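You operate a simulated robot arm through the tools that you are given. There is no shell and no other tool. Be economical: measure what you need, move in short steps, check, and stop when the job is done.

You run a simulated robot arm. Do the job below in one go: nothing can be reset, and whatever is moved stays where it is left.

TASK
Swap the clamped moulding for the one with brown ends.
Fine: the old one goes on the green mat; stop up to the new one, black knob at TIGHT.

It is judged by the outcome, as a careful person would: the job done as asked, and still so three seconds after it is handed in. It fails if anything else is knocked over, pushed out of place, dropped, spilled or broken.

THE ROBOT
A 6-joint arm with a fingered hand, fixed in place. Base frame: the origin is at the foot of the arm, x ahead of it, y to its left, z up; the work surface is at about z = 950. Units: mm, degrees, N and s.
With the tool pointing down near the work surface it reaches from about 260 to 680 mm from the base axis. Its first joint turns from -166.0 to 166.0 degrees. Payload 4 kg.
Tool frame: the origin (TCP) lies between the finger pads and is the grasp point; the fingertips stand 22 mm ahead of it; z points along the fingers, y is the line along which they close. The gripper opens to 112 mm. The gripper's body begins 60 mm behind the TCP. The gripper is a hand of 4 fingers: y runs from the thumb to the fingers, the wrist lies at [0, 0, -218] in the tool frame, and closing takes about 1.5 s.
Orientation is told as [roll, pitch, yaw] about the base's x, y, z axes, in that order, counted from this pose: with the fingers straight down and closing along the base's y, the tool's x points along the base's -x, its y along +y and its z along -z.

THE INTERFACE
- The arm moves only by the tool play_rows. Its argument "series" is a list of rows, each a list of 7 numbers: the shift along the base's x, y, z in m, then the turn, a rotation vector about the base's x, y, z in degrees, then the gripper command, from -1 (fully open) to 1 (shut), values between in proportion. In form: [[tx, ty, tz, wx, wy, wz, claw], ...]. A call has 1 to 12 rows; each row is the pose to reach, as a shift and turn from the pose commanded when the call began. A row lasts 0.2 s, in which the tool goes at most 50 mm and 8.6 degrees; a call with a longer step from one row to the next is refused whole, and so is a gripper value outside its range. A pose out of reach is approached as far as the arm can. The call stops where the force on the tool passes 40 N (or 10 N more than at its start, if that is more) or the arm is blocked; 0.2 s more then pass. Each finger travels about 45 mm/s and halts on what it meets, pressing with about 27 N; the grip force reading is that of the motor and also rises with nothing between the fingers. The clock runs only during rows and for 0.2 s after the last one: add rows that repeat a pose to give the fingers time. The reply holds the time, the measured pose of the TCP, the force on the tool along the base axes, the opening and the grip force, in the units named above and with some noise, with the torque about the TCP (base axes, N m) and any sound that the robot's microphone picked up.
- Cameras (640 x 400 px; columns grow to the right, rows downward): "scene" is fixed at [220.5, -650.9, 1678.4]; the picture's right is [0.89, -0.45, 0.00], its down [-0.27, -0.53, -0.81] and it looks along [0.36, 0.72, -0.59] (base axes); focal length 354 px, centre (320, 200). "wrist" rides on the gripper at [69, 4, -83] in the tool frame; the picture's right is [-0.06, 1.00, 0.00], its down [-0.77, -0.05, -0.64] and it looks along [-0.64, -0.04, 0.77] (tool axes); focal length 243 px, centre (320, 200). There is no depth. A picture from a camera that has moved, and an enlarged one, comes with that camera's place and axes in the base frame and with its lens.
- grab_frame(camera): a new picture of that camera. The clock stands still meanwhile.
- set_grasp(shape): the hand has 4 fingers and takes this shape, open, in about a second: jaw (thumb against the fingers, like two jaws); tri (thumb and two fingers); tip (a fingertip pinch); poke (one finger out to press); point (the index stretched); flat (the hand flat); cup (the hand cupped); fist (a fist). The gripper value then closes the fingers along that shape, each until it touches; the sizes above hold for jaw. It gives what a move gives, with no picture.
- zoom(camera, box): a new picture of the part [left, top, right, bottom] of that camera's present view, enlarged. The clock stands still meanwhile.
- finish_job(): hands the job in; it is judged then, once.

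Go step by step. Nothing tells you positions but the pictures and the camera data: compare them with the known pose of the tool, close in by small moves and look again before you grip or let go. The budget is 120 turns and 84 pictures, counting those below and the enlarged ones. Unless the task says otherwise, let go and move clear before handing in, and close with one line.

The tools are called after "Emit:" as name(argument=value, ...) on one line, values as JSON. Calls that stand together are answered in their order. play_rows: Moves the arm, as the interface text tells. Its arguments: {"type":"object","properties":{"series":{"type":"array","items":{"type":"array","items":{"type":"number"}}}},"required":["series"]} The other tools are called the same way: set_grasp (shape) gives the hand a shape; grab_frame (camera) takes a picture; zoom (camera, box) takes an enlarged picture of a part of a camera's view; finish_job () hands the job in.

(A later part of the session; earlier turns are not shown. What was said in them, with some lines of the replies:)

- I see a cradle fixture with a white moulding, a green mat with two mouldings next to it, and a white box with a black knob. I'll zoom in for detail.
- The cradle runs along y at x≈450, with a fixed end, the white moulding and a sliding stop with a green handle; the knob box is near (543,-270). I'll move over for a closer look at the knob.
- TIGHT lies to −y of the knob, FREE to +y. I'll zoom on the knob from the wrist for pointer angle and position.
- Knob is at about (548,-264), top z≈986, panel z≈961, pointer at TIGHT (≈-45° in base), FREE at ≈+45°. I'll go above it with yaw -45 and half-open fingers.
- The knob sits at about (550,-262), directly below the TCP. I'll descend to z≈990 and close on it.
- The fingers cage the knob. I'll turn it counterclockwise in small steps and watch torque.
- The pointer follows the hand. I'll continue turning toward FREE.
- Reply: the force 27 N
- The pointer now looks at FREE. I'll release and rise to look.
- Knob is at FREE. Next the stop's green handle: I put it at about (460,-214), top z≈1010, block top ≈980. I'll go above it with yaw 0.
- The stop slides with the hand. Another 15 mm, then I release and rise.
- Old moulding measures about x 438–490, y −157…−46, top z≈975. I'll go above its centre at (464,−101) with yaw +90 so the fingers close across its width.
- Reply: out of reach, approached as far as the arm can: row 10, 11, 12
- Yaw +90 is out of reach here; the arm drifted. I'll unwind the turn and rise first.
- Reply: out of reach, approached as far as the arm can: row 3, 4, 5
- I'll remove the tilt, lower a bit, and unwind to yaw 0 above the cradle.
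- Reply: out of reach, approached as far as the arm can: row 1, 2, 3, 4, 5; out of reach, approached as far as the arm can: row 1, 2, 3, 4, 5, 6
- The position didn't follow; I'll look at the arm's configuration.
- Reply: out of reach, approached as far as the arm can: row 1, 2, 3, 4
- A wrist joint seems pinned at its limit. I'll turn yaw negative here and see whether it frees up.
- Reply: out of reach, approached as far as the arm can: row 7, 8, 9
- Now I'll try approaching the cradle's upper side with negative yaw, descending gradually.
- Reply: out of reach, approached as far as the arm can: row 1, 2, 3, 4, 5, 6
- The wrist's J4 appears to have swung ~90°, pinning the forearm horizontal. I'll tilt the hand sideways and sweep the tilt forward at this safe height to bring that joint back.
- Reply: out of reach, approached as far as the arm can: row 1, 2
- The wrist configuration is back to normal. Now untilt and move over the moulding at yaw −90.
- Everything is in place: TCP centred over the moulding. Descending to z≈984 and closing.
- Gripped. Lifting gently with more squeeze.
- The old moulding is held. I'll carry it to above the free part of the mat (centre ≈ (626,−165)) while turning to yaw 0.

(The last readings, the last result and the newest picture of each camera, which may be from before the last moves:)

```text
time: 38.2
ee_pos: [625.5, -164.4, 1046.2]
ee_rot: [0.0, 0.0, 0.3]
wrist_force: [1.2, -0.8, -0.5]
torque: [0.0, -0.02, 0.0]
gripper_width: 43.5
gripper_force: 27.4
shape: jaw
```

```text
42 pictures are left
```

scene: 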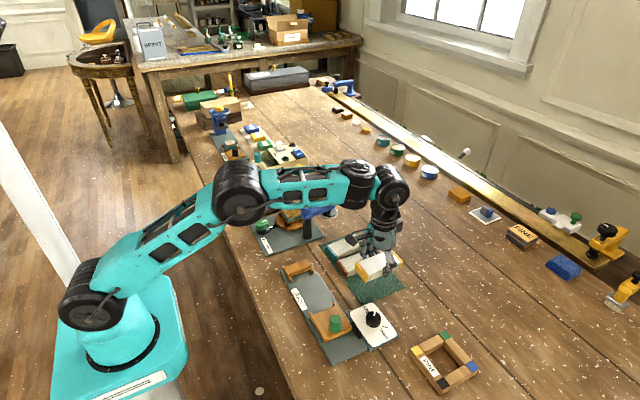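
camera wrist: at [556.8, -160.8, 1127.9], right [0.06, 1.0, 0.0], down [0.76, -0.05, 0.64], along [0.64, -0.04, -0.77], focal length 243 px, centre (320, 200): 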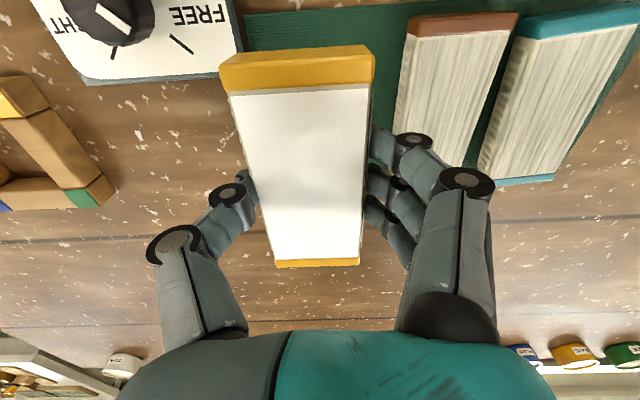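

I'll shift 3 mm toward −y and lower onto the mat, slowly at the end.

Emit:
play_rows(series=[[0, -0.0035, -0.02, 0, 0, 0, 0.5], [0, -0.0035, -0.04, 0, 0, 0, 0.5], [0, -0.0035, -0.054, 0, 0, 0, 0.5], [0, -0.0035, -0.058, 0, 0, 0, 0.5], [0, -0.0035, -0.061, 0, 0, 0, 0.5], [0, -0.0035, -0.063, 0, 0, 0, 0.5], [0, -0.0035, -0.063, 0, 0, 0, 0.5]])

Emit:
zoom(camera="scene", box=[310, 220, 430, 310])

```text
time: 39.8
ee_pos: [626.7, -167.8, 982.9]
ee_rot: [0.0, 0.0, 0.1]
wrist_force: [-0.3, 0.5, -0.7]
torque: [0.01, 0.0, 0.02]
gripper_width: 43.8
gripper_force: 27.5
shape: jaw
```

```text
4.44 times, centred on (370, 265) of scene
camera zoom: at [220.5, -650.9, 1678.4], right [0.89, -0.45, 0.0], down [-0.27, -0.53, -0.81], along [0.36, 0.72, -0.59], focal length 1572 px, centre (98, -89)
```

zoom: 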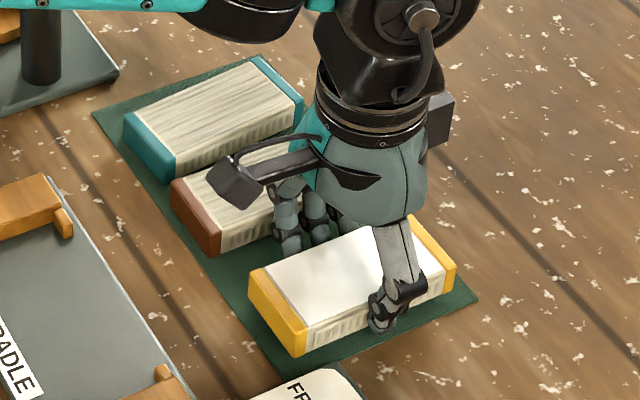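

Emit:
play_rows(series=[[0, 0, -0.001, 0, 0, 0, 0.5], [0, 0, -0.002, 0, 0, 0, 0.5], [0, 0, -0.003, 0, 0, 0, 0.5], [0, 0, -0.004, 0, 0, 0, 0.5], [0, 0, -0.005, 0, 0, 0, 0.5], [0, 0, -0.006, 0, 0, 0, 0.5]])

```text
time: 41.2
ee_pos: [626.6, -167.9, 976.1]
ee_rot: [0.1, 0.0, 0.1]
wrist_force: [0.3, 0.6, -1.6]
torque: [-0.02, 0.0, 0.0]
gripper_width: 43.9
gripper_force: 26.8
shape: jaw
```

Emit:
play_rows(series=[[0, 0, -0.001, 0, 0, 0, 0.5], [0, 0, -0.002, 0, 0, 0, 0.5], [0, 0, -0.003, 0, 0, 0, 0.5], [0, 0, -0.003, 0, 0, 0, 0.5]])

Emit:
zoom(camera="scene", box=[340, 250, 410, 310])

```text
time: 42.2
ee_pos: [626.4, -167.5, 973.8]
ee_rot: [-0.1, -0.1, 0.2]
wrist_force: [0.0, 0.9, 13.2]
torque: [-0.03, 0.01, -0.02]
gripper_width: 43.8
gripper_force: 26.9
shape: jaw
```

```text
6.67 times, centred on (375, 280) of scene
camera zoom: at [220.5, -650.9, 1678.4], right [0.89, -0.45, 0.0], down [-0.27, -0.53, -0.81], along [0.36, 0.72, -0.59], focal length 2358 px, centre (-47, -333)
```

zoom: 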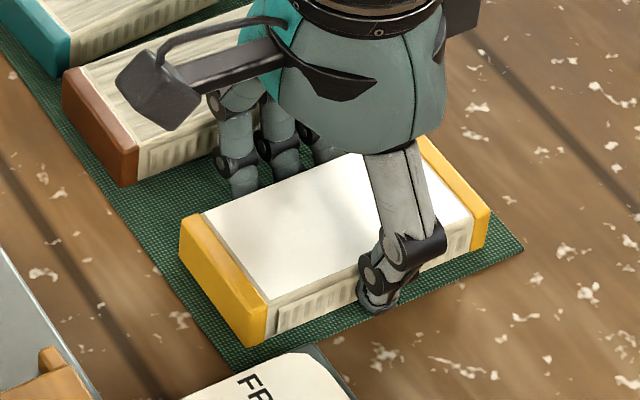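

Contact at z≈974. Releasing gently and rising.

Emit:
play_rows(series=[[0, 0, 0.001, 0, 0, 0, 0.25], [0, 0, 0.001, 0, 0, 0, 0.1], [0, 0, 0.001, 0, 0, 0, 0.0], [0, 0, 0.001, 0, 0, 0, -0.05], [0, 0, 0.001, 0, 0, 0, -0.08], [0, 0, 0.001, 0, 0, 0, -0.08], [0, 0, 0.02, 0, 0, 0, -0.08], [0, 0, 0.05, 0, 0, 0, -0.08], [-0.02, 0.03, 0.085, 0, 0, 0, -0.08], [-0.04, 0.065, 0.12, 0, 0, 0, -0.08], [-0.06, 0.095, 0.13, 0, 0, 0, -0.08]])

Emit:
grab_frame(camera="wrist")

Emit:
zoom(camera="scene", box=[310, 220, 430, 310])

```text
refused: row 9 steps farther than a row can; nothing moved
```

```text
39 pictures are left
camera wrist: at [556.9, -164.4, 1056.5], right [0.06, 1.0, 0.0], down [0.76, -0.05, 0.64], along [0.64, -0.04, -0.76], focal length 243 px, centre (320, 200)
```

wrist: 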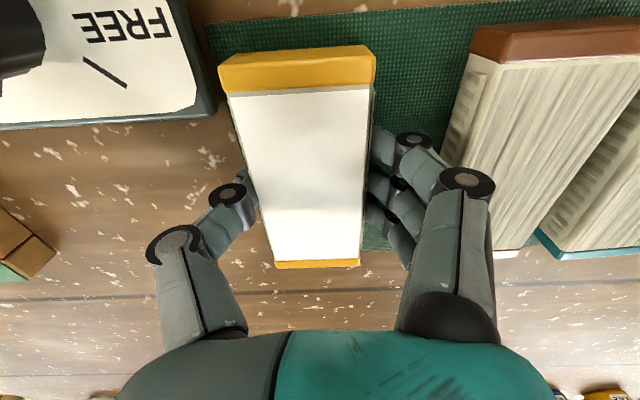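

```text
4.44 times, centred on (370, 265) of scene
camera zoom: at [220.5, -650.9, 1678.4], right [0.89, -0.45, 0.0], down [-0.27, -0.53, -0.81], along [0.36, 0.72, -0.59], focal length 1572 px, centre (98, -89)
```

zoom: 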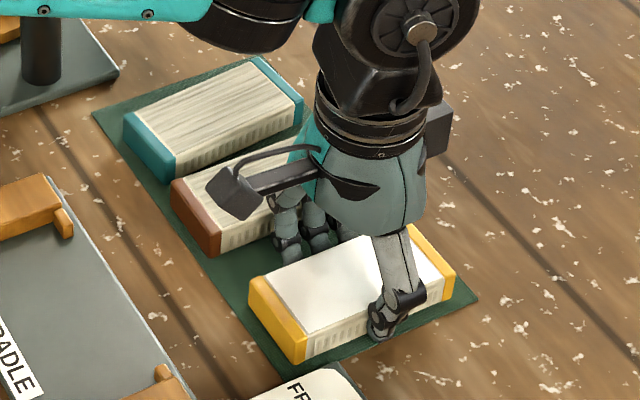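

Emit:
play_rows(series=[[0, 0, 0.001, 0, 0, 0, 0.25], [0, 0, 0.001, 0, 0, 0, 0.1], [0, 0, 0.001, 0, 0, 0, 0.0], [0, 0, 0.001, 0, 0, 0, -0.05], [0, 0, 0.001, 0, 0, 0, -0.08], [0, 0, 0.001, 0, 0, 0, -0.08], [0, 0, 0.02, 0, 0, 0, -0.08], [0, 0, 0.05, 0, 0, 0, -0.08], [-0.005, 0.02, 0.085, 0, 0, 0, -0.08], [-0.015, 0.05, 0.11, 0, 0, 0, -0.08], [-0.026, 0.083, 0.126, 0, 0, 0, -0.08]])

Emit:
grab_frame(camera="wrist")

Emit:
zoom(camera="scene", box=[310, 220, 430, 310])

```text
time: 44.6
ee_pos: [599.7, -84.7, 1099.8]
ee_rot: [0.1, 0.0, 0.1]
wrist_force: [-0.4, -0.2, -0.4]
torque: [0.0, -0.02, -0.02]
gripper_width: 59.8
gripper_force: 0.0
shape: jaw
```

```text
37 pictures are left
camera wrist: at [531.5, -82.3, 1181.4], right [0.06, 1.0, 0.0], down [0.77, -0.05, 0.64], along [0.64, -0.04, -0.77], focal length 243 px, centre (320, 200)
```

wrist: 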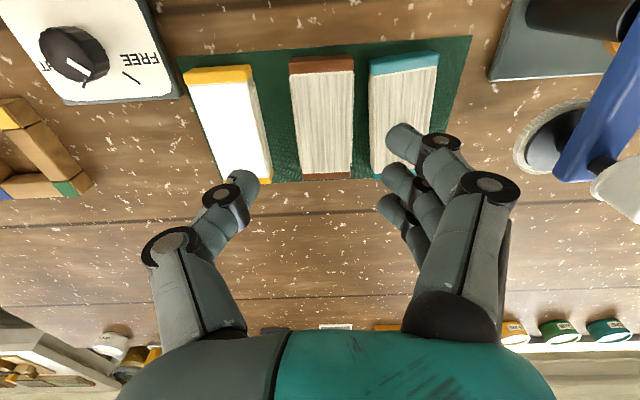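

```text
4.44 times, centred on (370, 265) of scene
camera zoom: at [220.5, -650.9, 1678.4], right [0.89, -0.45, 0.0], down [-0.27, -0.53, -0.81], along [0.36, 0.72, -0.59], focal length 1572 px, centre (98, -89)
```

zoom: 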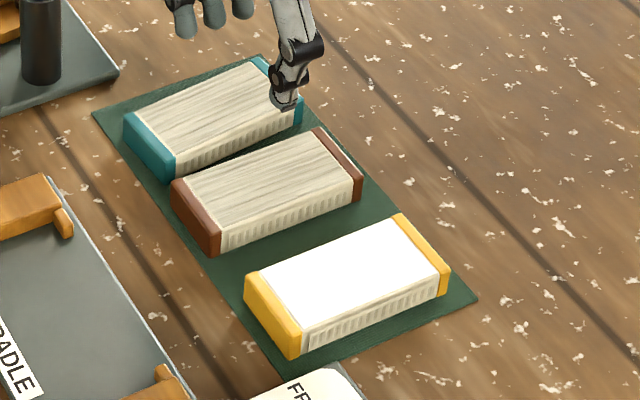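

The old moulding rests fully on the mat. Zooming in on the brown one and the gaps around it.

Emit:
zoom(camera="wrist", box=[260, 30, 450, 200])

```text
2.35 times, centred on (355, 115) of wrist
camera zoom: at [531.5, -82.3, 1181.4], right [0.06, 1.0, 0.0], down [0.77, -0.05, 0.64], along [0.64, -0.04, -0.77], focal length 571 px, centre (238, 400)
```

zoom: 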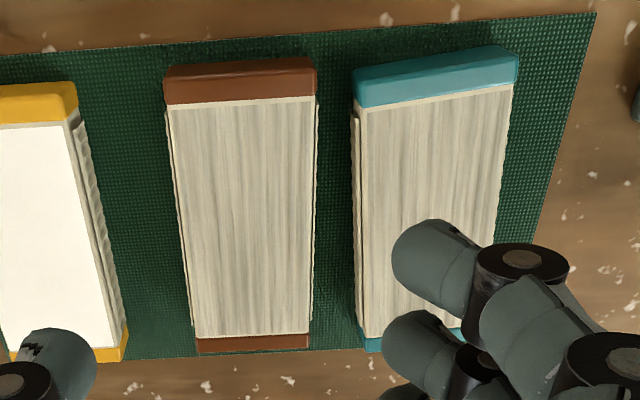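

Brown moulding: centre ≈ (621,−84), y −108…−59, with an 18 mm gap to the teal one. I'll hover just above with a narrow opening and check finger clearance.

Emit:
play_rows(series=[[0.01, 0.0005, -0.03, 0, 0, 0, 0.1], [0.021, 0.001, -0.06, 0, 0, 0, 0.1], [0.021, 0.001, -0.087, 0, 0, 0, 0.1], [0.021, 0.001, -0.087, 0, 0, 0, 0.1]])

Emit:
grab_frame(camera="wrist")

Emit:
zoom(camera="scene", box=[310, 220, 430, 310])

```text
time: 45.6
ee_pos: [621.3, -83.0, 1012.8]
ee_rot: [0.0, 0.2, 0.1]
wrist_force: [0.2, -0.7, -0.5]
torque: [0.03, 0.02, -0.02]
gripper_width: 51.1
gripper_force: 0.0
shape: jaw
```

```text
34 pictures are left
camera wrist: at [552.4, -80.0, 1094.1], right [0.06, 1.0, 0.0], down [0.76, -0.05, 0.64], along [0.64, -0.04, -0.77], focal length 243 px, centre (320, 200)
```

wrist: 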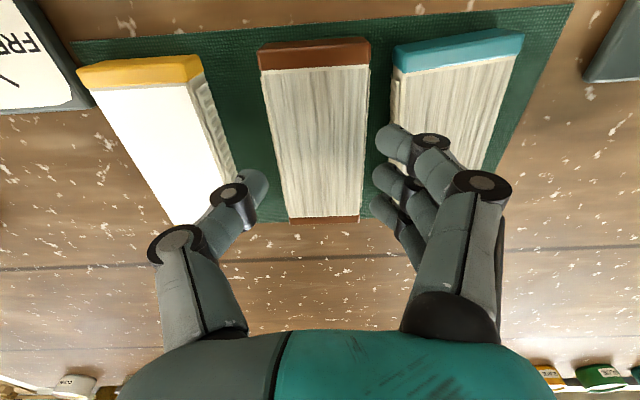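

```text
4.44 times, centred on (370, 265) of scene
camera zoom: at [220.5, -650.9, 1678.4], right [0.89, -0.45, 0.0], down [-0.27, -0.53, -0.81], along [0.36, 0.72, -0.59], focal length 1572 px, centre (98, -89)
```

zoom: 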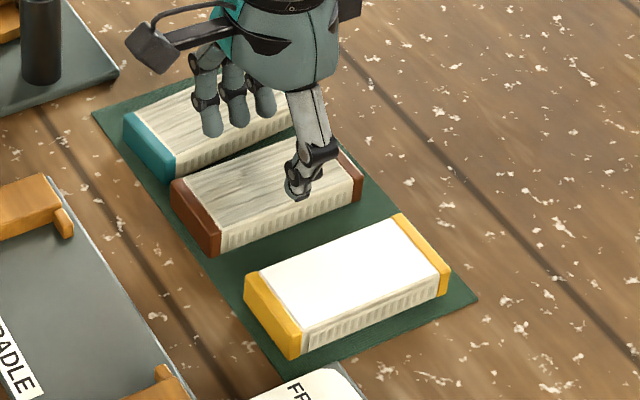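

Clearance is tight on the teal side, so I'll shift 1.5 mm toward −y and go down only ~8 mm below the top before closing.

Emit:
play_rows(series=[[0, -0.0015, 0, 0, 0, 0, 0.13], [0, -0.0015, -0.007, 0, 0, 0, 0.13], [0, -0.0015, -0.013, 0, 0, 0, 0.13], [0, -0.0015, -0.018, 0, 0, 0, 0.13], [0, -0.0015, -0.0225, 0, 0, 0, 0.13], [0, -0.0015, -0.0225, 0, 0, 0, 0.13]])

Emit:
zoom(camera="wrist", box=[220, 20, 480, 260])

Emit:
zoom(camera="scene", box=[310, 220, 430, 310])

```text
time: 47.0
ee_pos: [621.7, -85.4, 990.0]
ee_rot: [0.0, -0.1, 0.0]
wrist_force: [-0.3, 0.4, 2.4]
torque: [0.14, 0.0, 0.02]
gripper_width: 49.6
gripper_force: 0.1
shape: jaw
```

```text
1.67 times, centred on (350, 140) of wrist
camera zoom: at [552.0, -81.8, 1071.9], right [0.06, 1.0, 0.0], down [0.76, -0.05, 0.64], along [0.64, -0.04, -0.77], focal length 404 px, centre (270, 300)
```

zoom: 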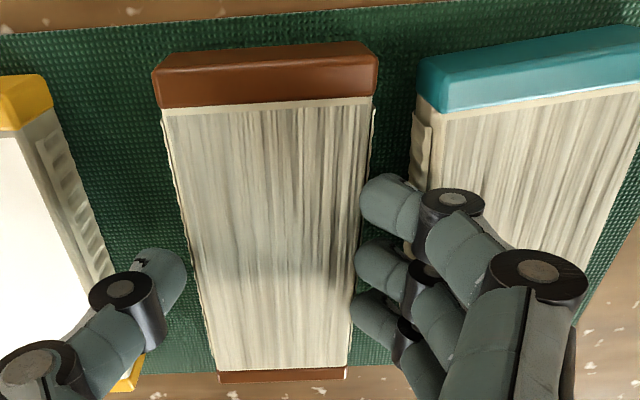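

```text
4.44 times, centred on (370, 265) of scene
camera zoom: at [220.5, -650.9, 1678.4], right [0.89, -0.45, 0.0], down [-0.27, -0.53, -0.81], along [0.36, 0.72, -0.59], focal length 1572 px, centre (98, -89)
```

zoom: 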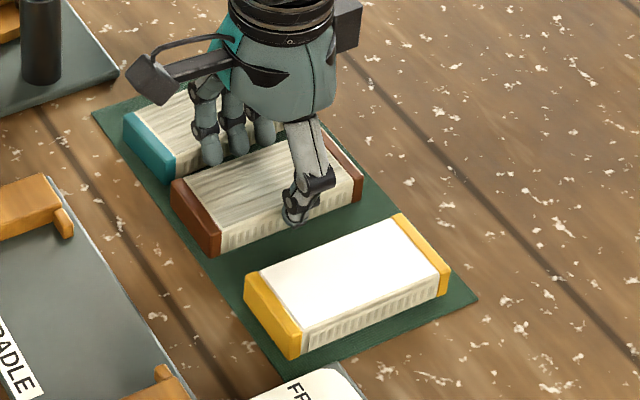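

The fingertips still catch the top edge of the brown piece by ~2 mm. I'll rise slightly, widen and shift by +2.5 mm, then come down again.

Emit:
play_rows(series=[[0, 0, 0.012, 0, 0, 0, 0.13], [0, 0.0025, 0.014, 0, 0, 0, 0.05], [0, 0.0025, 0.014, 0, 0, 0, 0.05], [0, 0.0025, 0.008, 0, 0, 0, 0.05], [0, 0.0025, 0.003, 0, 0, 0, 0.05], [0, 0.0025, -0.001, 0, 0, 0, 0.05], [0, 0.0025, -0.003, 0, 0, 0, 0.05], [0, 0.0025, -0.003, 0, 0, 0, 0.05]])

Emit:
zoom(camera="wrist", box=[220, 20, 480, 260])

```text
time: 48.8
ee_pos: [621.7, -82.4, 986.4]
ee_rot: [0.1, -0.1, 0.1]
wrist_force: [0.2, -0.8, 0.4]
torque: [-0.03, -0.02, 0.0]
gripper_width: 52.5
gripper_force: 0.0
shape: jaw
```

```text
1.67 times, centred on (350, 140) of wrist
camera zoom: at [551.7, -79.0, 1068.9], right [0.06, 1.0, 0.0], down [0.76, -0.05, 0.64], along [0.64, -0.04, -0.77], focal length 404 px, centre (270, 300)
```

zoom: 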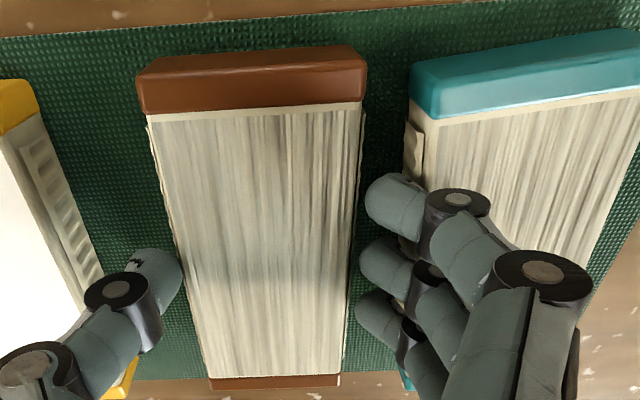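

Fingers are in the gap without contact. Closing on the brown moulding.

Emit:
play_rows(series=[[0, 0, -0.001, 0, 0, 0, 0.2], [0, 0, -0.001, 0, 0, 0, 0.35], [0, 0, -0.001, 0, 0, 0, 0.5], [0, 0, -0.001, 0, 0, 0, 0.5], [0, 0, -0.001, 0, 0, 0, 0.5]])

Emit:
zoom(camera="wrist", box=[220, 20, 480, 260])

```text
time: 50.0
ee_pos: [620.1, -82.5, 986.5]
ee_rot: [0.0, 0.1, 0.1]
wrist_force: [0.4, 0.4, 2.6]
torque: [0.0, 0.03, -0.03]
gripper_width: 44.3
gripper_force: 26.8
shape: jaw
```

```text
1.67 times, centred on (350, 140) of wrist
camera zoom: at [551.6, -79.2, 1068.0], right [0.06, 1.0, 0.0], down [0.76, -0.05, 0.64], along [0.64, -0.04, -0.77], focal length 404 px, centre (270, 300)
```

zoom: 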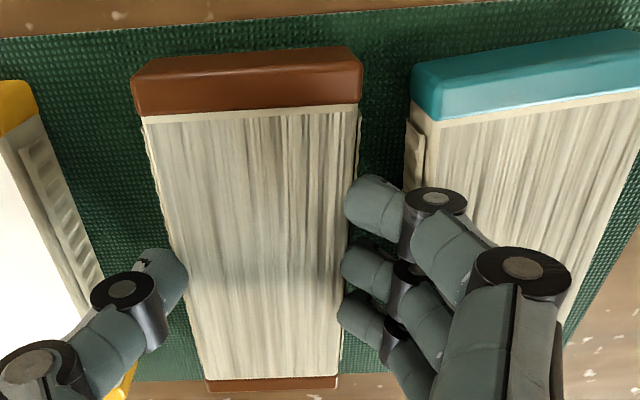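

Emit:
play_rows(series=[[0, 0, 0, 0, 0, 0, 0.6], [0, 0, 0.006, 0, 0, 0, 0.6], [0, 0, 0.015, 0, 0, 0, 0.6], [0, 0, 0.03, 0, 0, 0, 0.6], [0, 0, 0.055, 0, 0, 0, 0.6], [0, 0, 0.08, 0, 0, 0, 0.6]])

Emit:
grab_frame(camera="wrist")

Emit:
zoom(camera="scene", box=[310, 200, 430, 310])

```text
time: 51.4
ee_pos: [621.0, -82.4, 1066.0]
ee_rot: [0.0, 0.0, 0.2]
wrist_force: [0.1, 0.0, -1.3]
torque: [0.02, 0.01, -0.01]
gripper_width: 43.8
gripper_force: 27.5
shape: jaw
```

```text
28 pictures are left
camera wrist: at [551.4, -79.2, 1147.7], right [0.06, 1.0, 0.0], down [0.77, -0.05, 0.64], along [0.64, -0.04, -0.77], focal length 243 px, centre (320, 200)
```

wrist: 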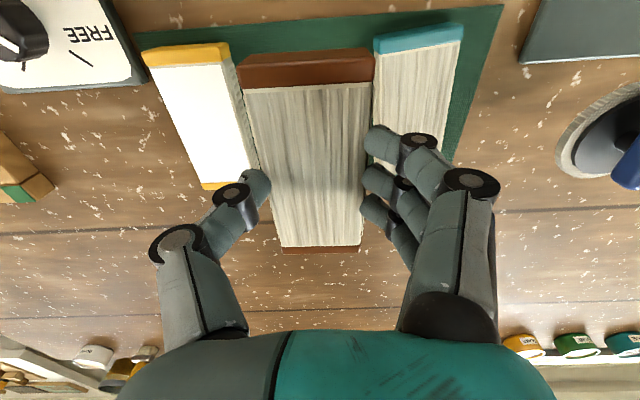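

```text
3.64 times, centred on (370, 255) of scene
camera zoom: at [220.5, -650.9, 1678.4], right [0.89, -0.45, 0.0], down [-0.27, -0.53, -0.81], along [0.36, 0.72, -0.59], focal length 1286 px, centre (138, 0)
```

zoom: 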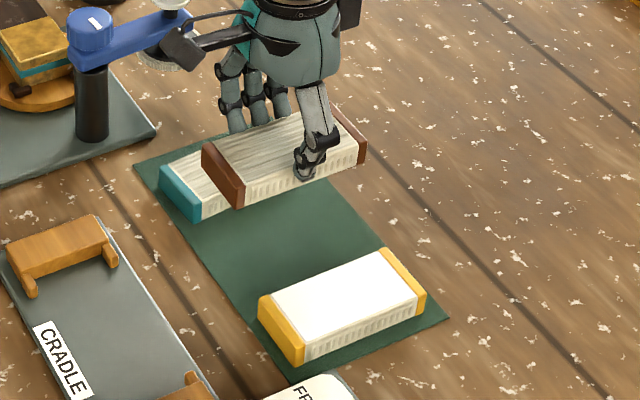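

The brown moulding is held. Carrying it over the cradle while turning to yaw −90.

Emit:
play_rows(series=[[-0.013, -0.002, 0.01, 0, 0, -7.5, 0.6], [-0.026, -0.004, 0.01, 0, 0, -15, 0.6], [-0.039, -0.006, 0.01, 0, 0, -22.5, 0.6], [-0.052, -0.008, 0.01, 0, 0, -30, 0.6], [-0.065, -0.01, 0.01, 0, 0, -37.5, 0.6], [-0.078, -0.012, 0.01, 0, 0, -45, 0.6], [-0.091, -0.014, 0.01, 0, 0, -52.5, 0.6], [-0.104, -0.016, 0.01, 0, 0, -60, 0.6], [-0.117, -0.018, 0.01, 0, 0, -67.5, 0.6], [-0.13, -0.02, 0.01, 0, 0, -75, 0.6], [-0.143, -0.022, 0.01, 0, 0, -82.5, 0.6], [-0.1553, -0.0235, 0.01, 0, 0, -90, 0.6]])

Emit:
grab_frame(camera="wrist")

Emit:
zoom(camera="scene", box=[260, 220, 400, 330])

```text
time: 54.0
ee_pos: [466.7, -107.0, 1076.8]
ee_rot: [0.0, 0.0, -90.0]
wrist_force: [0.3, 1.3, -0.9]
torque: [0.01, 0.03, -0.01]
gripper_width: 43.7
gripper_force: 27.1
shape: jaw
```

```text
26 pictures are left
camera wrist: at [470.3, -37.4, 1158.2], right [1.0, -0.06, 0.0], down [-0.05, -0.76, 0.64], along [-0.04, -0.64, -0.77], focal length 243 px, centre (320, 200)
```

wrist: 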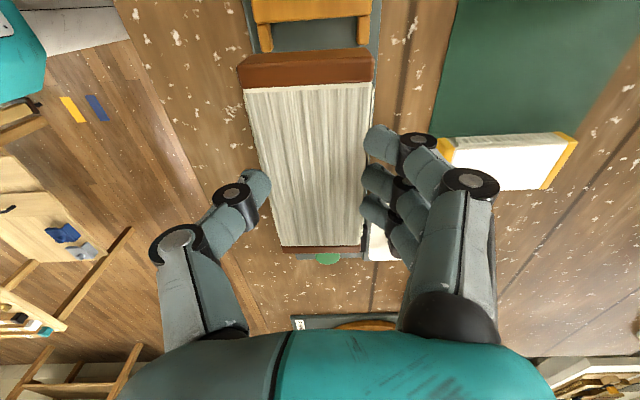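

```text
3.64 times, centred on (330, 275) of scene
camera zoom: at [220.5, -650.9, 1678.4], right [0.89, -0.45, 0.0], down [-0.27, -0.53, -0.81], along [0.36, 0.72, -0.59], focal length 1286 px, centre (284, -73)
```

zoom: 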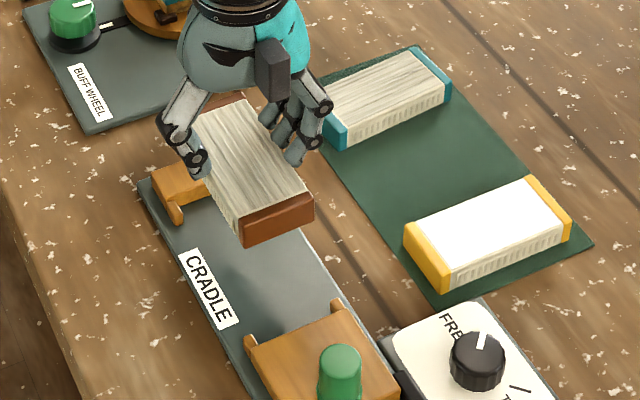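

Alignment looks close. I'll nudge (−1.5, +2.5 mm) and lower to just above the plate, then look.

Emit:
play_rows(series=[[-0.0015, 0.0025, -0.02, 0, 0, 0, 0.6], [-0.0015, 0.0025, -0.04, 0, 0, 0, 0.6], [-0.0015, 0.0025, -0.055, 0, 0, 0, 0.6], [-0.0015, 0.0025, -0.063, 0, 0, 0, 0.6], [-0.0015, 0.0025, -0.063, 0, 0, 0, 0.6]])

Emit:
zoom(camera="wrist", box=[180, 0, 460, 180])

Emit:
zoom(camera="scene", box=[270, 245, 360, 315])

```text
time: 55.2
ee_pos: [465.6, -103.4, 1012.9]
ee_rot: [0.0, 0.0, -90.0]
wrist_force: [-0.7, 0.7, 0.0]
torque: [0.01, -0.03, 0.01]
gripper_width: 43.3
gripper_force: 27.4
shape: jaw
```

```text
2.22 times, centred on (320, 90) of wrist
camera zoom: at [469.0, -35.0, 1094.5], right [1.0, -0.06, 0.0], down [-0.05, -0.76, 0.64], along [-0.04, -0.64, -0.77], focal length 539 px, centre (320, 444)
```

zoom: 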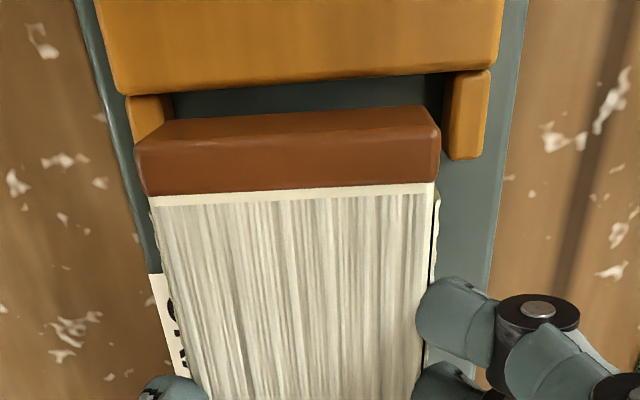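

```text
5.71 times, centred on (315, 280) of scene
camera zoom: at [220.5, -650.9, 1678.4], right [0.89, -0.45, 0.0], down [-0.27, -0.53, -0.81], along [0.36, 0.72, -0.59], focal length 2021 px, centre (349, -257)
```

zoom: 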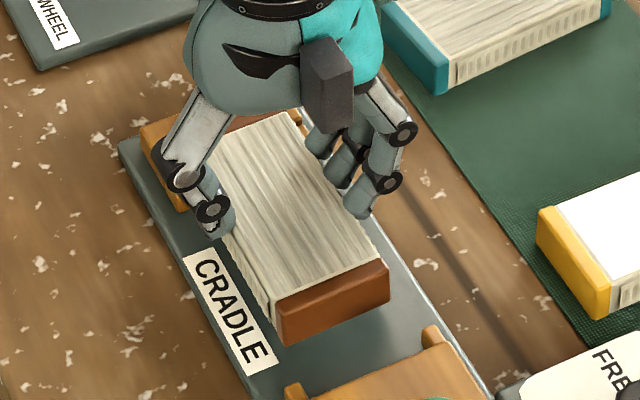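

The brown piece is ~2.5 mm toward −x of the cradle centre line. Correcting and lowering to contact.

Emit:
play_rows(series=[[0.0025, -0.001, 0, 0, 0, 0, 0.6], [0.0025, -0.001, -0.006, 0, 0, 0, 0.6], [0.0025, -0.001, -0.01, 0, 0, 0, 0.6], [0.0025, -0.001, -0.012, 0, 0, 0, 0.6], [0.0025, -0.001, -0.013, 0, 0, 0, 0.6], [0.0025, -0.001, -0.014, 0, 0, 0, 0.6], [0.0025, -0.001, -0.015, 0, 0, 0, 0.6], [0.0025, -0.001, -0.015, 0, 0, 0, 0.6]])

Emit:
zoom(camera="wrist", box=[180, 0, 460, 180])

```text
time: 57.0
ee_pos: [466.8, -104.6, 998.5]
ee_rot: [0.0, 0.0, -89.8]
wrist_force: [-0.7, 1.0, 0.7]
torque: [-0.01, 0.03, 0.03]
gripper_width: 43.7
gripper_force: 27.3
shape: jaw
```

```text
2.22 times, centred on (320, 90) of wrist
camera zoom: at [471.3, -36.3, 1080.0], right [1.0, -0.06, 0.0], down [-0.05, -0.76, 0.64], along [-0.04, -0.64, -0.77], focal length 539 px, centre (320, 444)
```

zoom: 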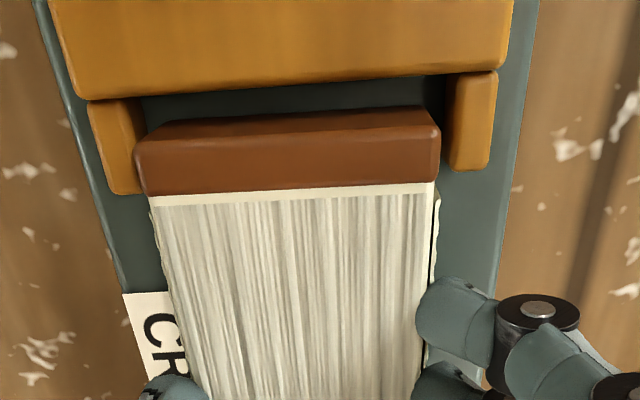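

Emit:
play_rows(series=[[0, 0, -0.001, 0, 0, 0, 0.6], [0, 0, -0.002, 0, 0, 0, 0.6], [0, 0, -0.003, 0, 0, 0, 0.6], [0, 0, -0.003, 0, 0, 0, 0.6]])

Emit:
zoom(camera="scene", box=[270, 245, 360, 315])

```text
time: 58.0
ee_pos: [466.2, -103.9, 995.9]
ee_rot: [0.2, -0.1, -90.0]
wrist_force: [1.9, -1.1, 15.2]
torque: [0.01, 0.2, -0.01]
gripper_width: 43.8
gripper_force: 26.9
shape: jaw
```

```text
5.71 times, centred on (315, 280) of scene
camera zoom: at [220.5, -650.9, 1678.4], right [0.89, -0.45, 0.0], down [-0.27, -0.53, -0.81], along [0.36, 0.72, -0.59], focal length 2021 px, centre (349, -257)
```

zoom: 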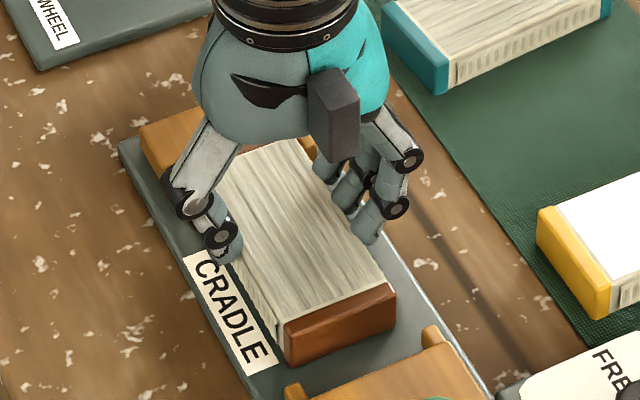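

Contact at z≈996, as expected. Releasing and rising for a look.

Emit:
play_rows(series=[[0, 0, 0.0005, 0, 0, 0, 0.25], [0, 0, 0.0005, 0, 0, 0, 0.1], [0, 0, 0.0005, 0, 0, 0, 0.0], [0, 0, 0.0005, 0, 0, 0, -0.15], [0, 0, 0.0005, 0, 0, 0, -0.2], [0, 0, 0.0005, 0, 0, 0, -0.2], [0, 0, 0.02, 0, 0, 0, -0.2], [0, 0, 0.05, 0, 0, 0, -0.2], [0, 0, 0.09, 0, 0, 0, -0.2], [0, 0, 0.11, 0, 0, 0, -0.2]])

Emit:
zoom(camera="wrist", box=[220, 0, 440, 240])

Emit:
zoom(camera="scene", box=[270, 245, 360, 345])

```text
time: 60.2
ee_pos: [467.4, -105.0, 1105.3]
ee_rot: [0.0, -0.1, -89.8]
wrist_force: [0.1, 0.1, -0.5]
torque: [0.0, 0.01, 0.02]
gripper_width: 66.6
gripper_force: 0.0
shape: jaw
```

```text
1.67 times, centred on (330, 120) of wrist
camera zoom: at [471.1, -36.3, 1186.8], right [1.0, -0.06, 0.0], down [-0.05, -0.76, 0.64], along [-0.04, -0.64, -0.77], focal length 404 px, centre (303, 333)
```

zoom: 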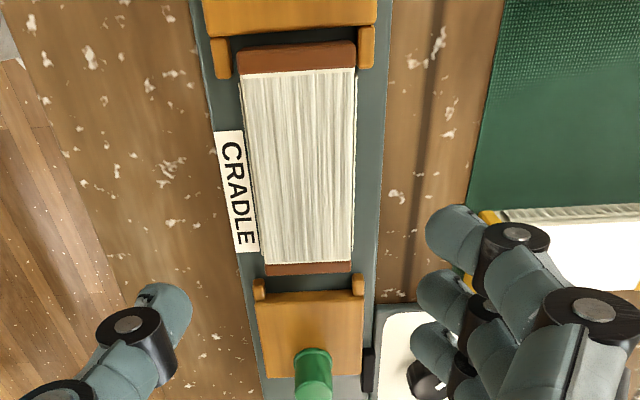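

```text
4.00 times, centred on (315, 295) of scene
camera zoom: at [220.5, -650.9, 1678.4], right [0.89, -0.45, 0.0], down [-0.27, -0.53, -0.81], along [0.36, 0.72, -0.59], focal length 1415 px, centre (340, -180)
```

zoom: 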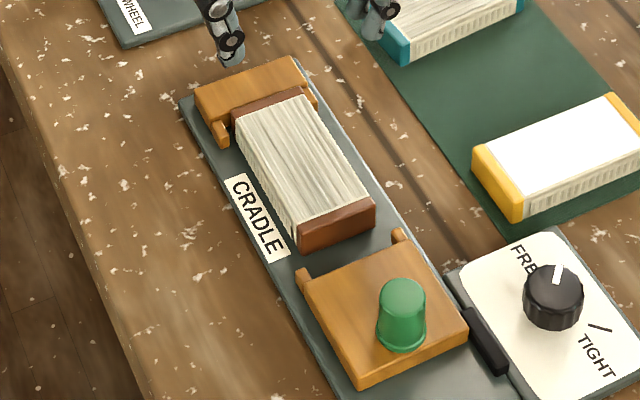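

The brown moulding sits flat between the guides. Next, back to the stop's handle at about (460,−245) with yaw 0.

Emit:
play_rows(series=[[0, -0.012, 0, 0, 0, 7.5, -0.15], [-0.001, -0.024, 0, 0, 0, 15, -0.1], [-0.002, -0.036, 0, 0, 0, 22.5, -0.05], [-0.003, -0.048, 0, 0, 0, 30, -0.05], [-0.004, -0.06, 0, 0, 0, 37.5, -0.05], [-0.005, -0.072, 0, 0, 0, 45, -0.05], [-0.006, -0.084, 0, 0, 0, 52.5, -0.05], [-0.006, -0.096, 0, 0, 0, 60, -0.05], [-0.007, -0.108, -0.005, 0, 0, 67.5, -0.05], [-0.007, -0.12, -0.015, 0, 0, 75, -0.05], [-0.007, -0.132, -0.025, 0, 0, 82.5, -0.05], [-0.007, -0.14, -0.035, 0, 0, 90, -0.05]])

Emit:
grab_frame(camera="wrist")

```text
time: 62.8
ee_pos: [459.8, -245.6, 1069.8]
ee_rot: [0.1, 0.0, 0.1]
wrist_force: [-0.1, 0.1, 0.3]
torque: [0.01, -0.01, 0.02]
gripper_width: 59.4
gripper_force: 0.1
shape: jaw
```

```text
18 pictures are left
camera wrist: at [390.3, -242.1, 1151.4], right [0.06, 1.0, 0.0], down [0.77, -0.05, 0.64], along [0.64, -0.04, -0.77], focal length 243 px, centre (320, 200)
```

wrist: 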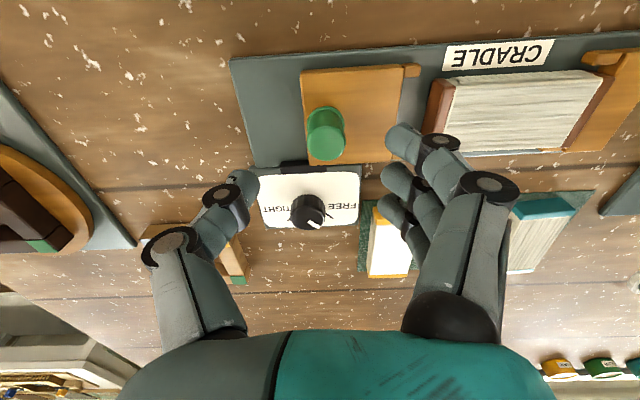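

Emit:
play_rows(series=[[0, 0, -0.03, 0, 0, 0, -0.05], [0, 0, -0.06, 0, 0, 0, -0.05], [0, 0, -0.06, 0, 0, 0, 0.3], [0, 0, -0.06, 0, 0, 0, 0.6], [0, 0, -0.06, 0, 0, 0, 0.85], [0, 0, -0.06, 0, 0, 0, 0.85], [0, 0, -0.06, 0, 0, 0, 0.85], [0, 0, -0.06, 0, 0, 0, 0.85]])

Emit:
play_rows(series=[[0, 0.004, 0, 0, 0, 0, 0.85], [0, 0.008, 0, 0, 0, 0, 0.85], [0, 0.012, 0, 0, 0, 0, 0.85], [0, 0.016, 0, 0, 0, 0, 0.85], [0, 0.02, 0, 0, 0, 0, 0.85], [0, 0.024, 0, 0, 0, 0, 0.85]])

Emit:
grab_frame(camera="wrist")

```text
time: 64.6
ee_pos: [461.0, -246.6, 1008.6]
ee_rot: [0.0, 0.0, 0.1]
wrist_force: [-0.4, -1.6, -4.0]
torque: [0.01, -0.01, 0.07]
gripper_width: 8.7
gripper_force: 26.5
shape: jaw
```

```text
time: 66.0
ee_pos: [460.2, -220.0, 1010.2]
ee_rot: [0.0, 0.0, 0.1]
wrist_force: [3.8, -0.9, -11.0]
torque: [0.02, -0.04, 0.04]
gripper_width: 8.3
gripper_force: 27.0
shape: jaw
```

```text
17 pictures are left
camera wrist: at [390.6, -217.3, 1091.9], right [0.06, 1.0, 0.0], down [0.77, -0.05, 0.64], along [0.64, -0.04, -0.77], focal length 243 px, centre (320, 200)
```

wrist: 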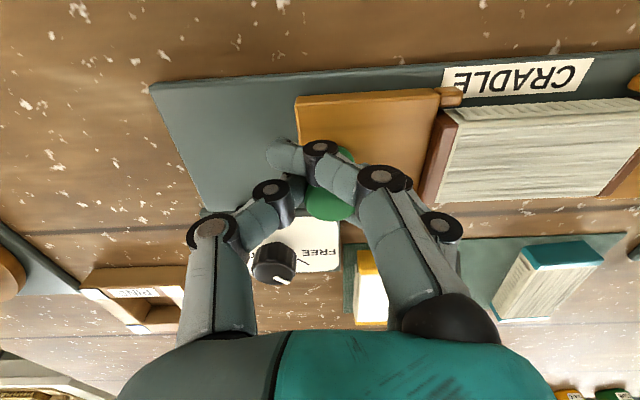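

Emit:
play_rows(series=[[0, 0.0015, -0.001, 0, 0, 0, 0.85], [0, 0.003, -0.001, 0, 0, 0, 0.85], [0, 0.0045, -0.001, 0, 0, 0, 0.85], [0, 0.006, -0.001, 0, 0, 0, 0.85], [0, 0.006, -0.001, 0, 0, 0, 0.85]])

```text
time: 67.2
ee_pos: [458.8, -215.2, 1009.5]
ee_rot: [-0.2, -0.1, 0.0]
wrist_force: [1.7, -10.5, -2.6]
torque: [-0.05, -0.01, 0.05]
gripper_width: 8.3
gripper_force: 26.9
shape: jaw
```

Emit:
play_rows(series=[[0, 0.001, 0, 0, 0, 0, 0.85], [0, 0.002, 0, 0, 0, 0, 0.85], [0, 0.002, 0, 0, 0, 0, 0.85]])

Emit:
zoom(camera="wrist", box=[400, 50, 640, 220])

Emit:
zoom(camera="scene", box=[270, 240, 360, 320])

```text
time: 68.0
ee_pos: [460.7, -213.6, 1008.5]
ee_rot: [0.0, -0.1, -0.1]
wrist_force: [0.2, -15.1, 1.6]
torque: [-0.22, 0.01, 0.01]
gripper_width: 8.9
gripper_force: 26.5
shape: jaw
```

```text
2.35 times, centred on (520, 135) of wrist
camera zoom: at [390.5, -209.8, 1091.1], right [0.06, 1.0, 0.0], down [0.76, -0.05, 0.64], along [0.64, -0.04, -0.77], focal length 571 px, centre (-151, 353)
```

zoom: 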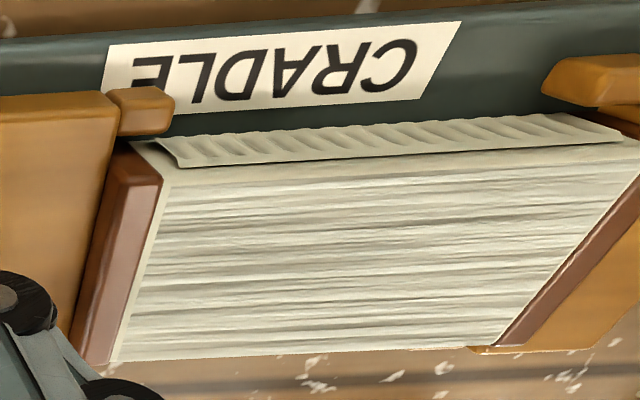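

```text
5.00 times, centred on (315, 280) of scene
camera zoom: at [220.5, -650.9, 1678.4], right [0.89, -0.45, 0.0], down [-0.27, -0.53, -0.81], along [0.36, 0.72, -0.59], focal length 1768 px, centre (345, -200)
```

zoom: 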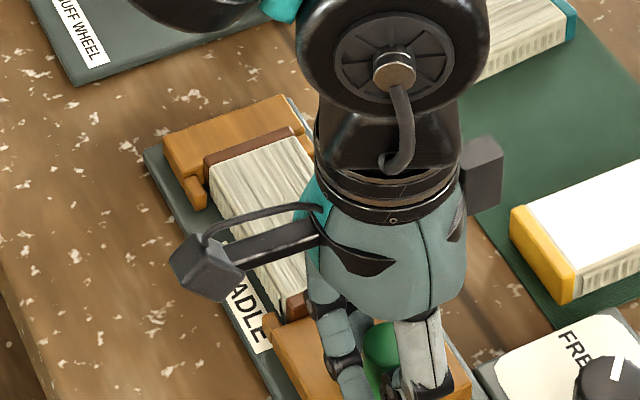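

Emit:
play_rows(series=[[0, 0.001, 0, 0, 0, 0, 0.85], [0, 0.002, 0, 0, 0, 0, 0.85], [0, 0.002, 0, 0, 0, 0, 0.85]])

```text
time: 68.8
ee_pos: [459.2, -211.4, 1009.5]
ee_rot: [0.0, -0.2, 0.0]
wrist_force: [-0.5, -21.4, 0.7]
torque: [-0.36, -0.01, 0.0]
gripper_width: 9.2
gripper_force: 27.1
shape: jaw
```

Emit:
zoom(camera="wrist", box=[400, 50, 640, 220])

```text
2.35 times, centred on (520, 135) of wrist
camera zoom: at [390.5, -208.0, 1091.2], right [0.06, 1.0, 0.0], down [0.76, -0.05, 0.64], along [0.64, -0.04, -0.77], focal length 571 px, centre (-151, 353)
```

zoom: 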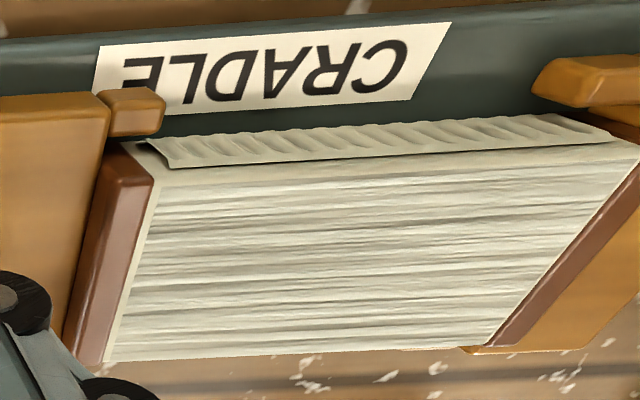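

Neither piece nor stop moves any further: both ends are in contact. Relaxing slightly, releasing and rising.

Emit:
play_rows(series=[[0, -0.002, 0, 0, 0, 0, 0.85], [0, -0.003, 0, 0, 0, 0, 0.6], [0, -0.003, 0, 0, 0, 0, 0.3], [0, -0.003, 0, 0, 0, 0, 0], [0, -0.003, 0, 0, 0, 0, -0.05], [0, -0.003, 0, 0, 0, 0, -0.05], [0, -0.003, 0.03, 0, 0, 0, -0.05], [0, -0.003, 0.06, 0, 0, 0, -0.05], [0.01, -0.01, 0.09, 0, 0, 0, -0.1]])

Emit:
zoom(camera="scene", box=[270, 240, 390, 340])

Emit:
zoom(camera="wrist", box=[240, 30, 560, 230])

```text
time: 70.8
ee_pos: [470.6, -219.8, 1099.0]
ee_rot: [0.1, 0.0, -0.1]
wrist_force: [0.0, 0.0, 0.1]
torque: [0.01, 0.02, 0.01]
gripper_width: 61.1
gripper_force: 0.0
shape: jaw
```

```text
4.00 times, centred on (330, 290) of scene
camera zoom: at [220.5, -650.9, 1678.4], right [0.89, -0.45, 0.0], down [-0.27, -0.53, -0.81], along [0.36, 0.72, -0.59], focal length 1415 px, centre (280, -160)
```

zoom: 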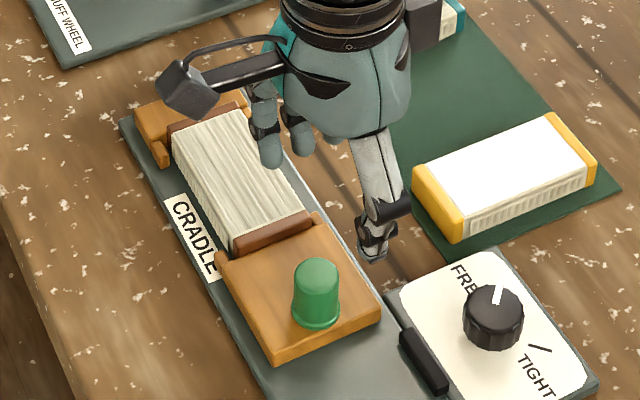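

```text
2.00 times, centred on (400, 130) of wrist
camera zoom: at [401.1, -216.5, 1181.5], right [0.06, 1.0, 0.0], down [0.76, -0.05, 0.64], along [0.64, -0.04, -0.77], focal length 485 px, centre (160, 340)
```

zoom: 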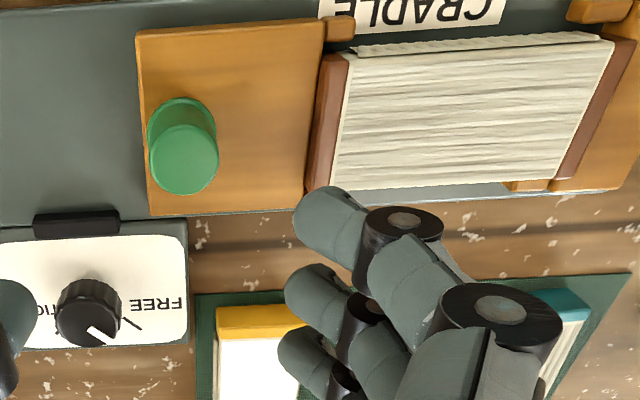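

Stop is snug against the brown moulding. Now the knob: go above (548,−264) at yaw 0.

Emit:
play_rows(series=[[0.025, -0.014, 0, 0, 0, 0, -0.25], [0.05, -0.028, -0.01, 0, 0, 0, -0.25], [0.0776, -0.0435, -0.02, 0, 0, 0, -0.25], [0.0776, -0.0435, -0.06, 0, 0, 0, -0.25], [0.0776, -0.0435, -0.06, 0, 0, 0, -0.25]])

Emit:
grab_frame(camera="wrist")

```text
time: 72.0
ee_pos: [546.0, -265.1, 1037.2]
ee_rot: [0.0, 0.1, 0.1]
wrist_force: [-0.6, -0.1, -0.2]
torque: [0.02, -0.02, 0.05]
gripper_width: 69.5
gripper_force: 0.0
shape: jaw
```

```text
11 pictures are left
camera wrist: at [477.9, -261.1, 1120.4], right [0.06, 1.0, 0.0], down [0.77, -0.05, 0.64], along [0.64, -0.04, -0.77], focal length 243 px, centre (320, 200)
```

wrist: 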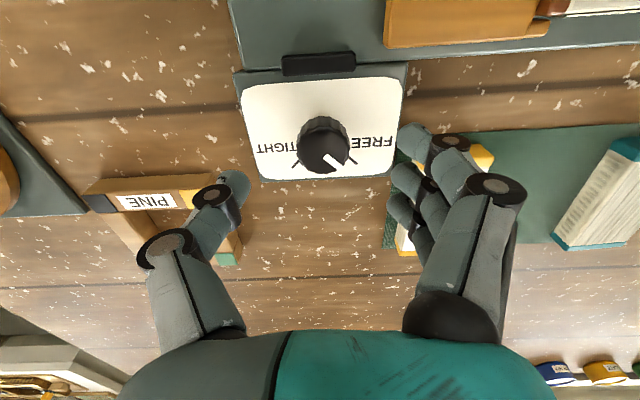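

Emit:
play_rows(series=[[0.002, 0.001, -0.02, 0, 0, 0, -0.25], [0.002, 0.001, -0.047, 0, 0, 0, -0.25], [0.002, 0.001, -0.047, 0, 0, 0, 0], [0.002, 0.001, -0.047, 0, 0, 0, 0.3], [0.002, 0.001, -0.047, 0, 0, 0, 0.6], [0.002, 0.001, -0.047, 0, 0, 0, 0.7], [0.002, 0.001, -0.047, 0, 0, 0, 0.7], [0.002, 0.001, -0.047, 0, 0, 0, 0.7]])

Emit:
play_rows(series=[[0, 0, 0, 0, 0, -6, 0.7], [0, 0, 0, 0, 0, -12, 0.7], [0, 0, 0, 0, 0, -18, 0.7], [0, 0, 0, 0, 0, -24, 0.7], [0, 0, 0, 0, 0, -30, 0.7]])

Emit:
grab_frame(camera="wrist")

```text
time: 73.8
ee_pos: [550.9, -264.1, 992.2]
ee_rot: [-0.2, 0.0, -0.1]
wrist_force: [1.2, -4.5, -2.8]
torque: [0.0, -0.02, -0.03]
gripper_width: 17.7
gripper_force: 27.0
shape: jaw
```

```text
time: 75.0
ee_pos: [550.4, -263.2, 991.8]
ee_rot: [0.0, -0.1, -30.0]
wrist_force: [3.6, -1.8, -1.8]
torque: [0.02, -0.09, 0.01]
gripper_width: 16.7
gripper_force: 26.9
shape: jaw
```

```text
10 pictures are left
camera wrist: at [492.1, -225.3, 1073.8], right [0.55, 0.83, 0.0], down [0.64, -0.42, 0.64], along [0.53, -0.36, -0.77], focal length 243 px, centre (320, 200)
```

wrist: 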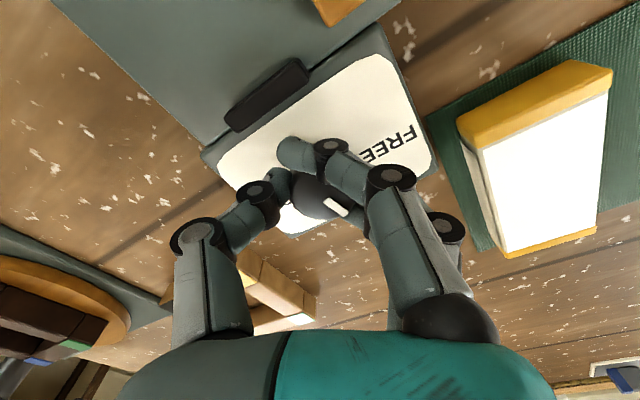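

The knob follows. Turning the remaining 60°.

Emit:
play_rows(series=[[0, 0, 0, 0, 0, -6, 0.7], [0, 0, 0, 0, 0, -12, 0.7], [0, 0, 0, 0, 0, -18, 0.7], [0, 0, 0, 0, 0, -24, 0.7], [0, 0, 0, 0, 0, -30, 0.7], [0, 0, 0, 0, 0, -36, 0.7], [0, 0, 0, 0, 0, -42, 0.7], [0, 0, 0, 0, 0, -48, 0.7], [0, 0, 0, 0, 0, -54, 0.7], [0, 0, 0, 0, 0, -60, 0.7], [0, 0, 0, 0, 0, -62, 0.7], [0, 0, 0, 0, 0, -62, 0.7]])

Emit:
play_rows(series=[[0, 0, 0, 0, 0, 0, 0.2], [0, 0, 0, 0, 0, 0, -0.25], [0, 0, 0, 0, 0, 0, -0.25], [0, 0, 0, 0, 0, 0, -0.25], [0, 0, 0, 0, 0, 0, -0.25], [0, 0, 0.03, 0, 0, 0, -0.25], [0, 0, 0.07, 0, 0, 0, -0.25], [0, 0, 0.1, 0, 0, 0, -0.25]])

Emit:
zoom(camera="wrist", box=[220, 20, 440, 170])

Emit:
zoom(camera="scene", box=[340, 280, 410, 350])

```text
time: 77.6
ee_pos: [550.1, -262.4, 992.0]
ee_rot: [-0.1, 0.0, -92.0]
wrist_force: [3.7, 23.5, 0.2]
torque: [0.37, -0.2, 0.2]
gripper_width: 15.7
gripper_force: 26.8
shape: jaw
```

```text
time: 79.4
ee_pos: [550.7, -264.1, 1093.0]
ee_rot: [-0.1, 0.0, -91.8]
wrist_force: [0.7, -0.9, -0.2]
torque: [-0.01, 0.02, 0.02]
gripper_width: 69.5
gripper_force: 0.2
shape: jaw
```

```text
2.67 times, centred on (330, 95) of wrist
camera zoom: at [556.8, -195.0, 1174.3], right [1.0, -0.1, 0.0], down [-0.07, -0.76, 0.64], along [-0.06, -0.64, -0.77], focal length 647 px, centre (293, 480)
```

zoom: 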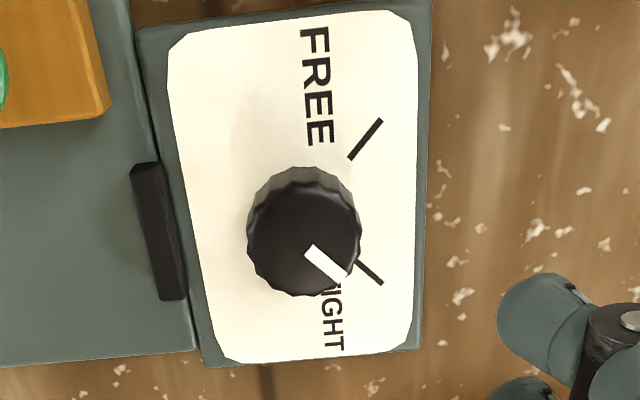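

```text
5.71 times, centred on (375, 315) of scene
camera zoom: at [220.5, -650.9, 1678.4], right [0.89, -0.45, 0.0], down [-0.27, -0.53, -0.81], along [0.36, 0.72, -0.59], focal length 2021 px, centre (6, -457)
```

zoom: 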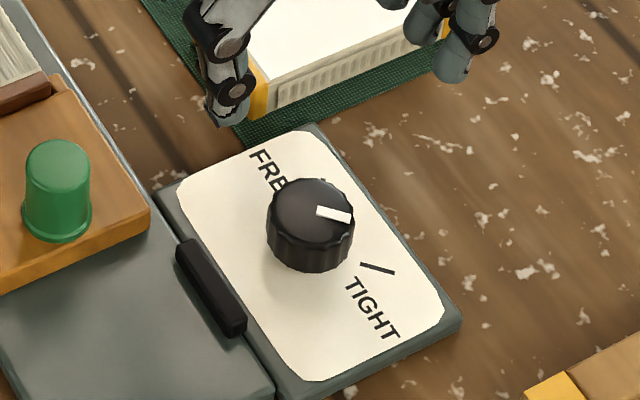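

The pointer is aligned with the TIGHT tick, exactly as in the starting picture. I'll rise clear and do a final check.

Emit:
play_rows(series=[[-0.02, -0.02, 0.015, 0, 0, 8, -0.25], [-0.04, -0.04, 0.03, 0, 0, 16, -0.25], [-0.06, -0.06, 0.045, 0, 0, 24, -0.25], [-0.08, -0.08, 0.06, 0, 0, 32, -0.25]])

Emit:
zoom(camera="scene", box=[230, 170, 490, 395])

Emit:
zoom(camera="scene", box=[270, 245, 360, 325])

```text
time: 80.4
ee_pos: [468.0, -343.5, 1152.4]
ee_rot: [-0.1, -0.1, -59.7]
wrist_force: [-0.8, 0.2, 0.3]
torque: [0.01, 0.01, 0.01]
gripper_width: 69.7
gripper_force: 0.1
shape: jaw
```

```text
1.78 times, centred on (360, 282) of scene
camera zoom: at [220.5, -650.9, 1678.4], right [0.89, -0.45, 0.0], down [-0.27, -0.53, -0.81], along [0.36, 0.72, -0.59], focal length 629 px, centre (249, 53)
```

zoom: 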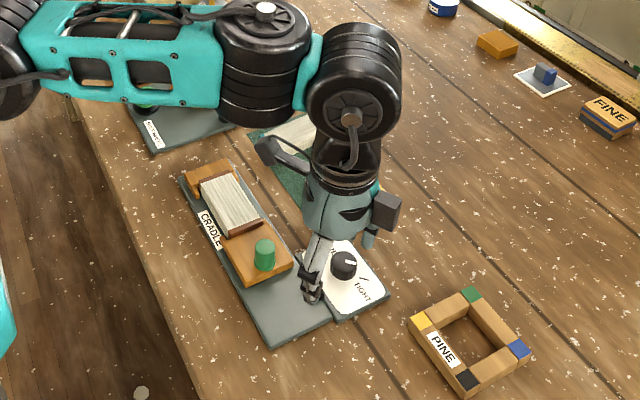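

```text
5.00 times, centred on (315, 285) of scene
camera zoom: at [220.5, -650.9, 1678.4], right [0.89, -0.45, 0.0], down [-0.27, -0.53, -0.81], along [0.36, 0.72, -0.59], focal length 1768 px, centre (345, -225)
```

zoom: 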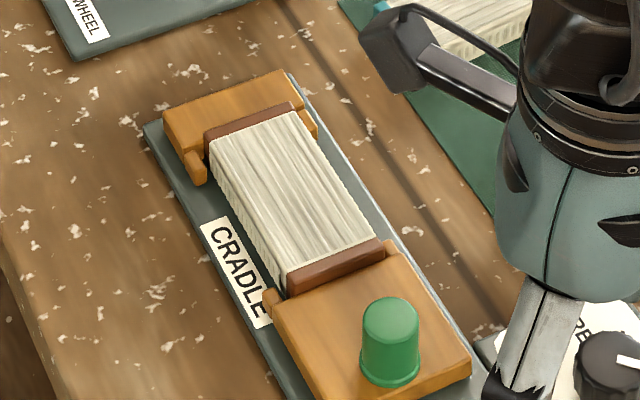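

The brown-ended moulding sits between the fixed end and the stop, the knob is at TIGHT, the old moulding lies on the mat, and the hand is clear. Handing in.

Emit:
finish_job()

```text
The job is handed in.
```

The brown-ended moulding is now in the cradle with the stop pushed up against it and the black knob at TIGHT. The old moulding is on the green mat.
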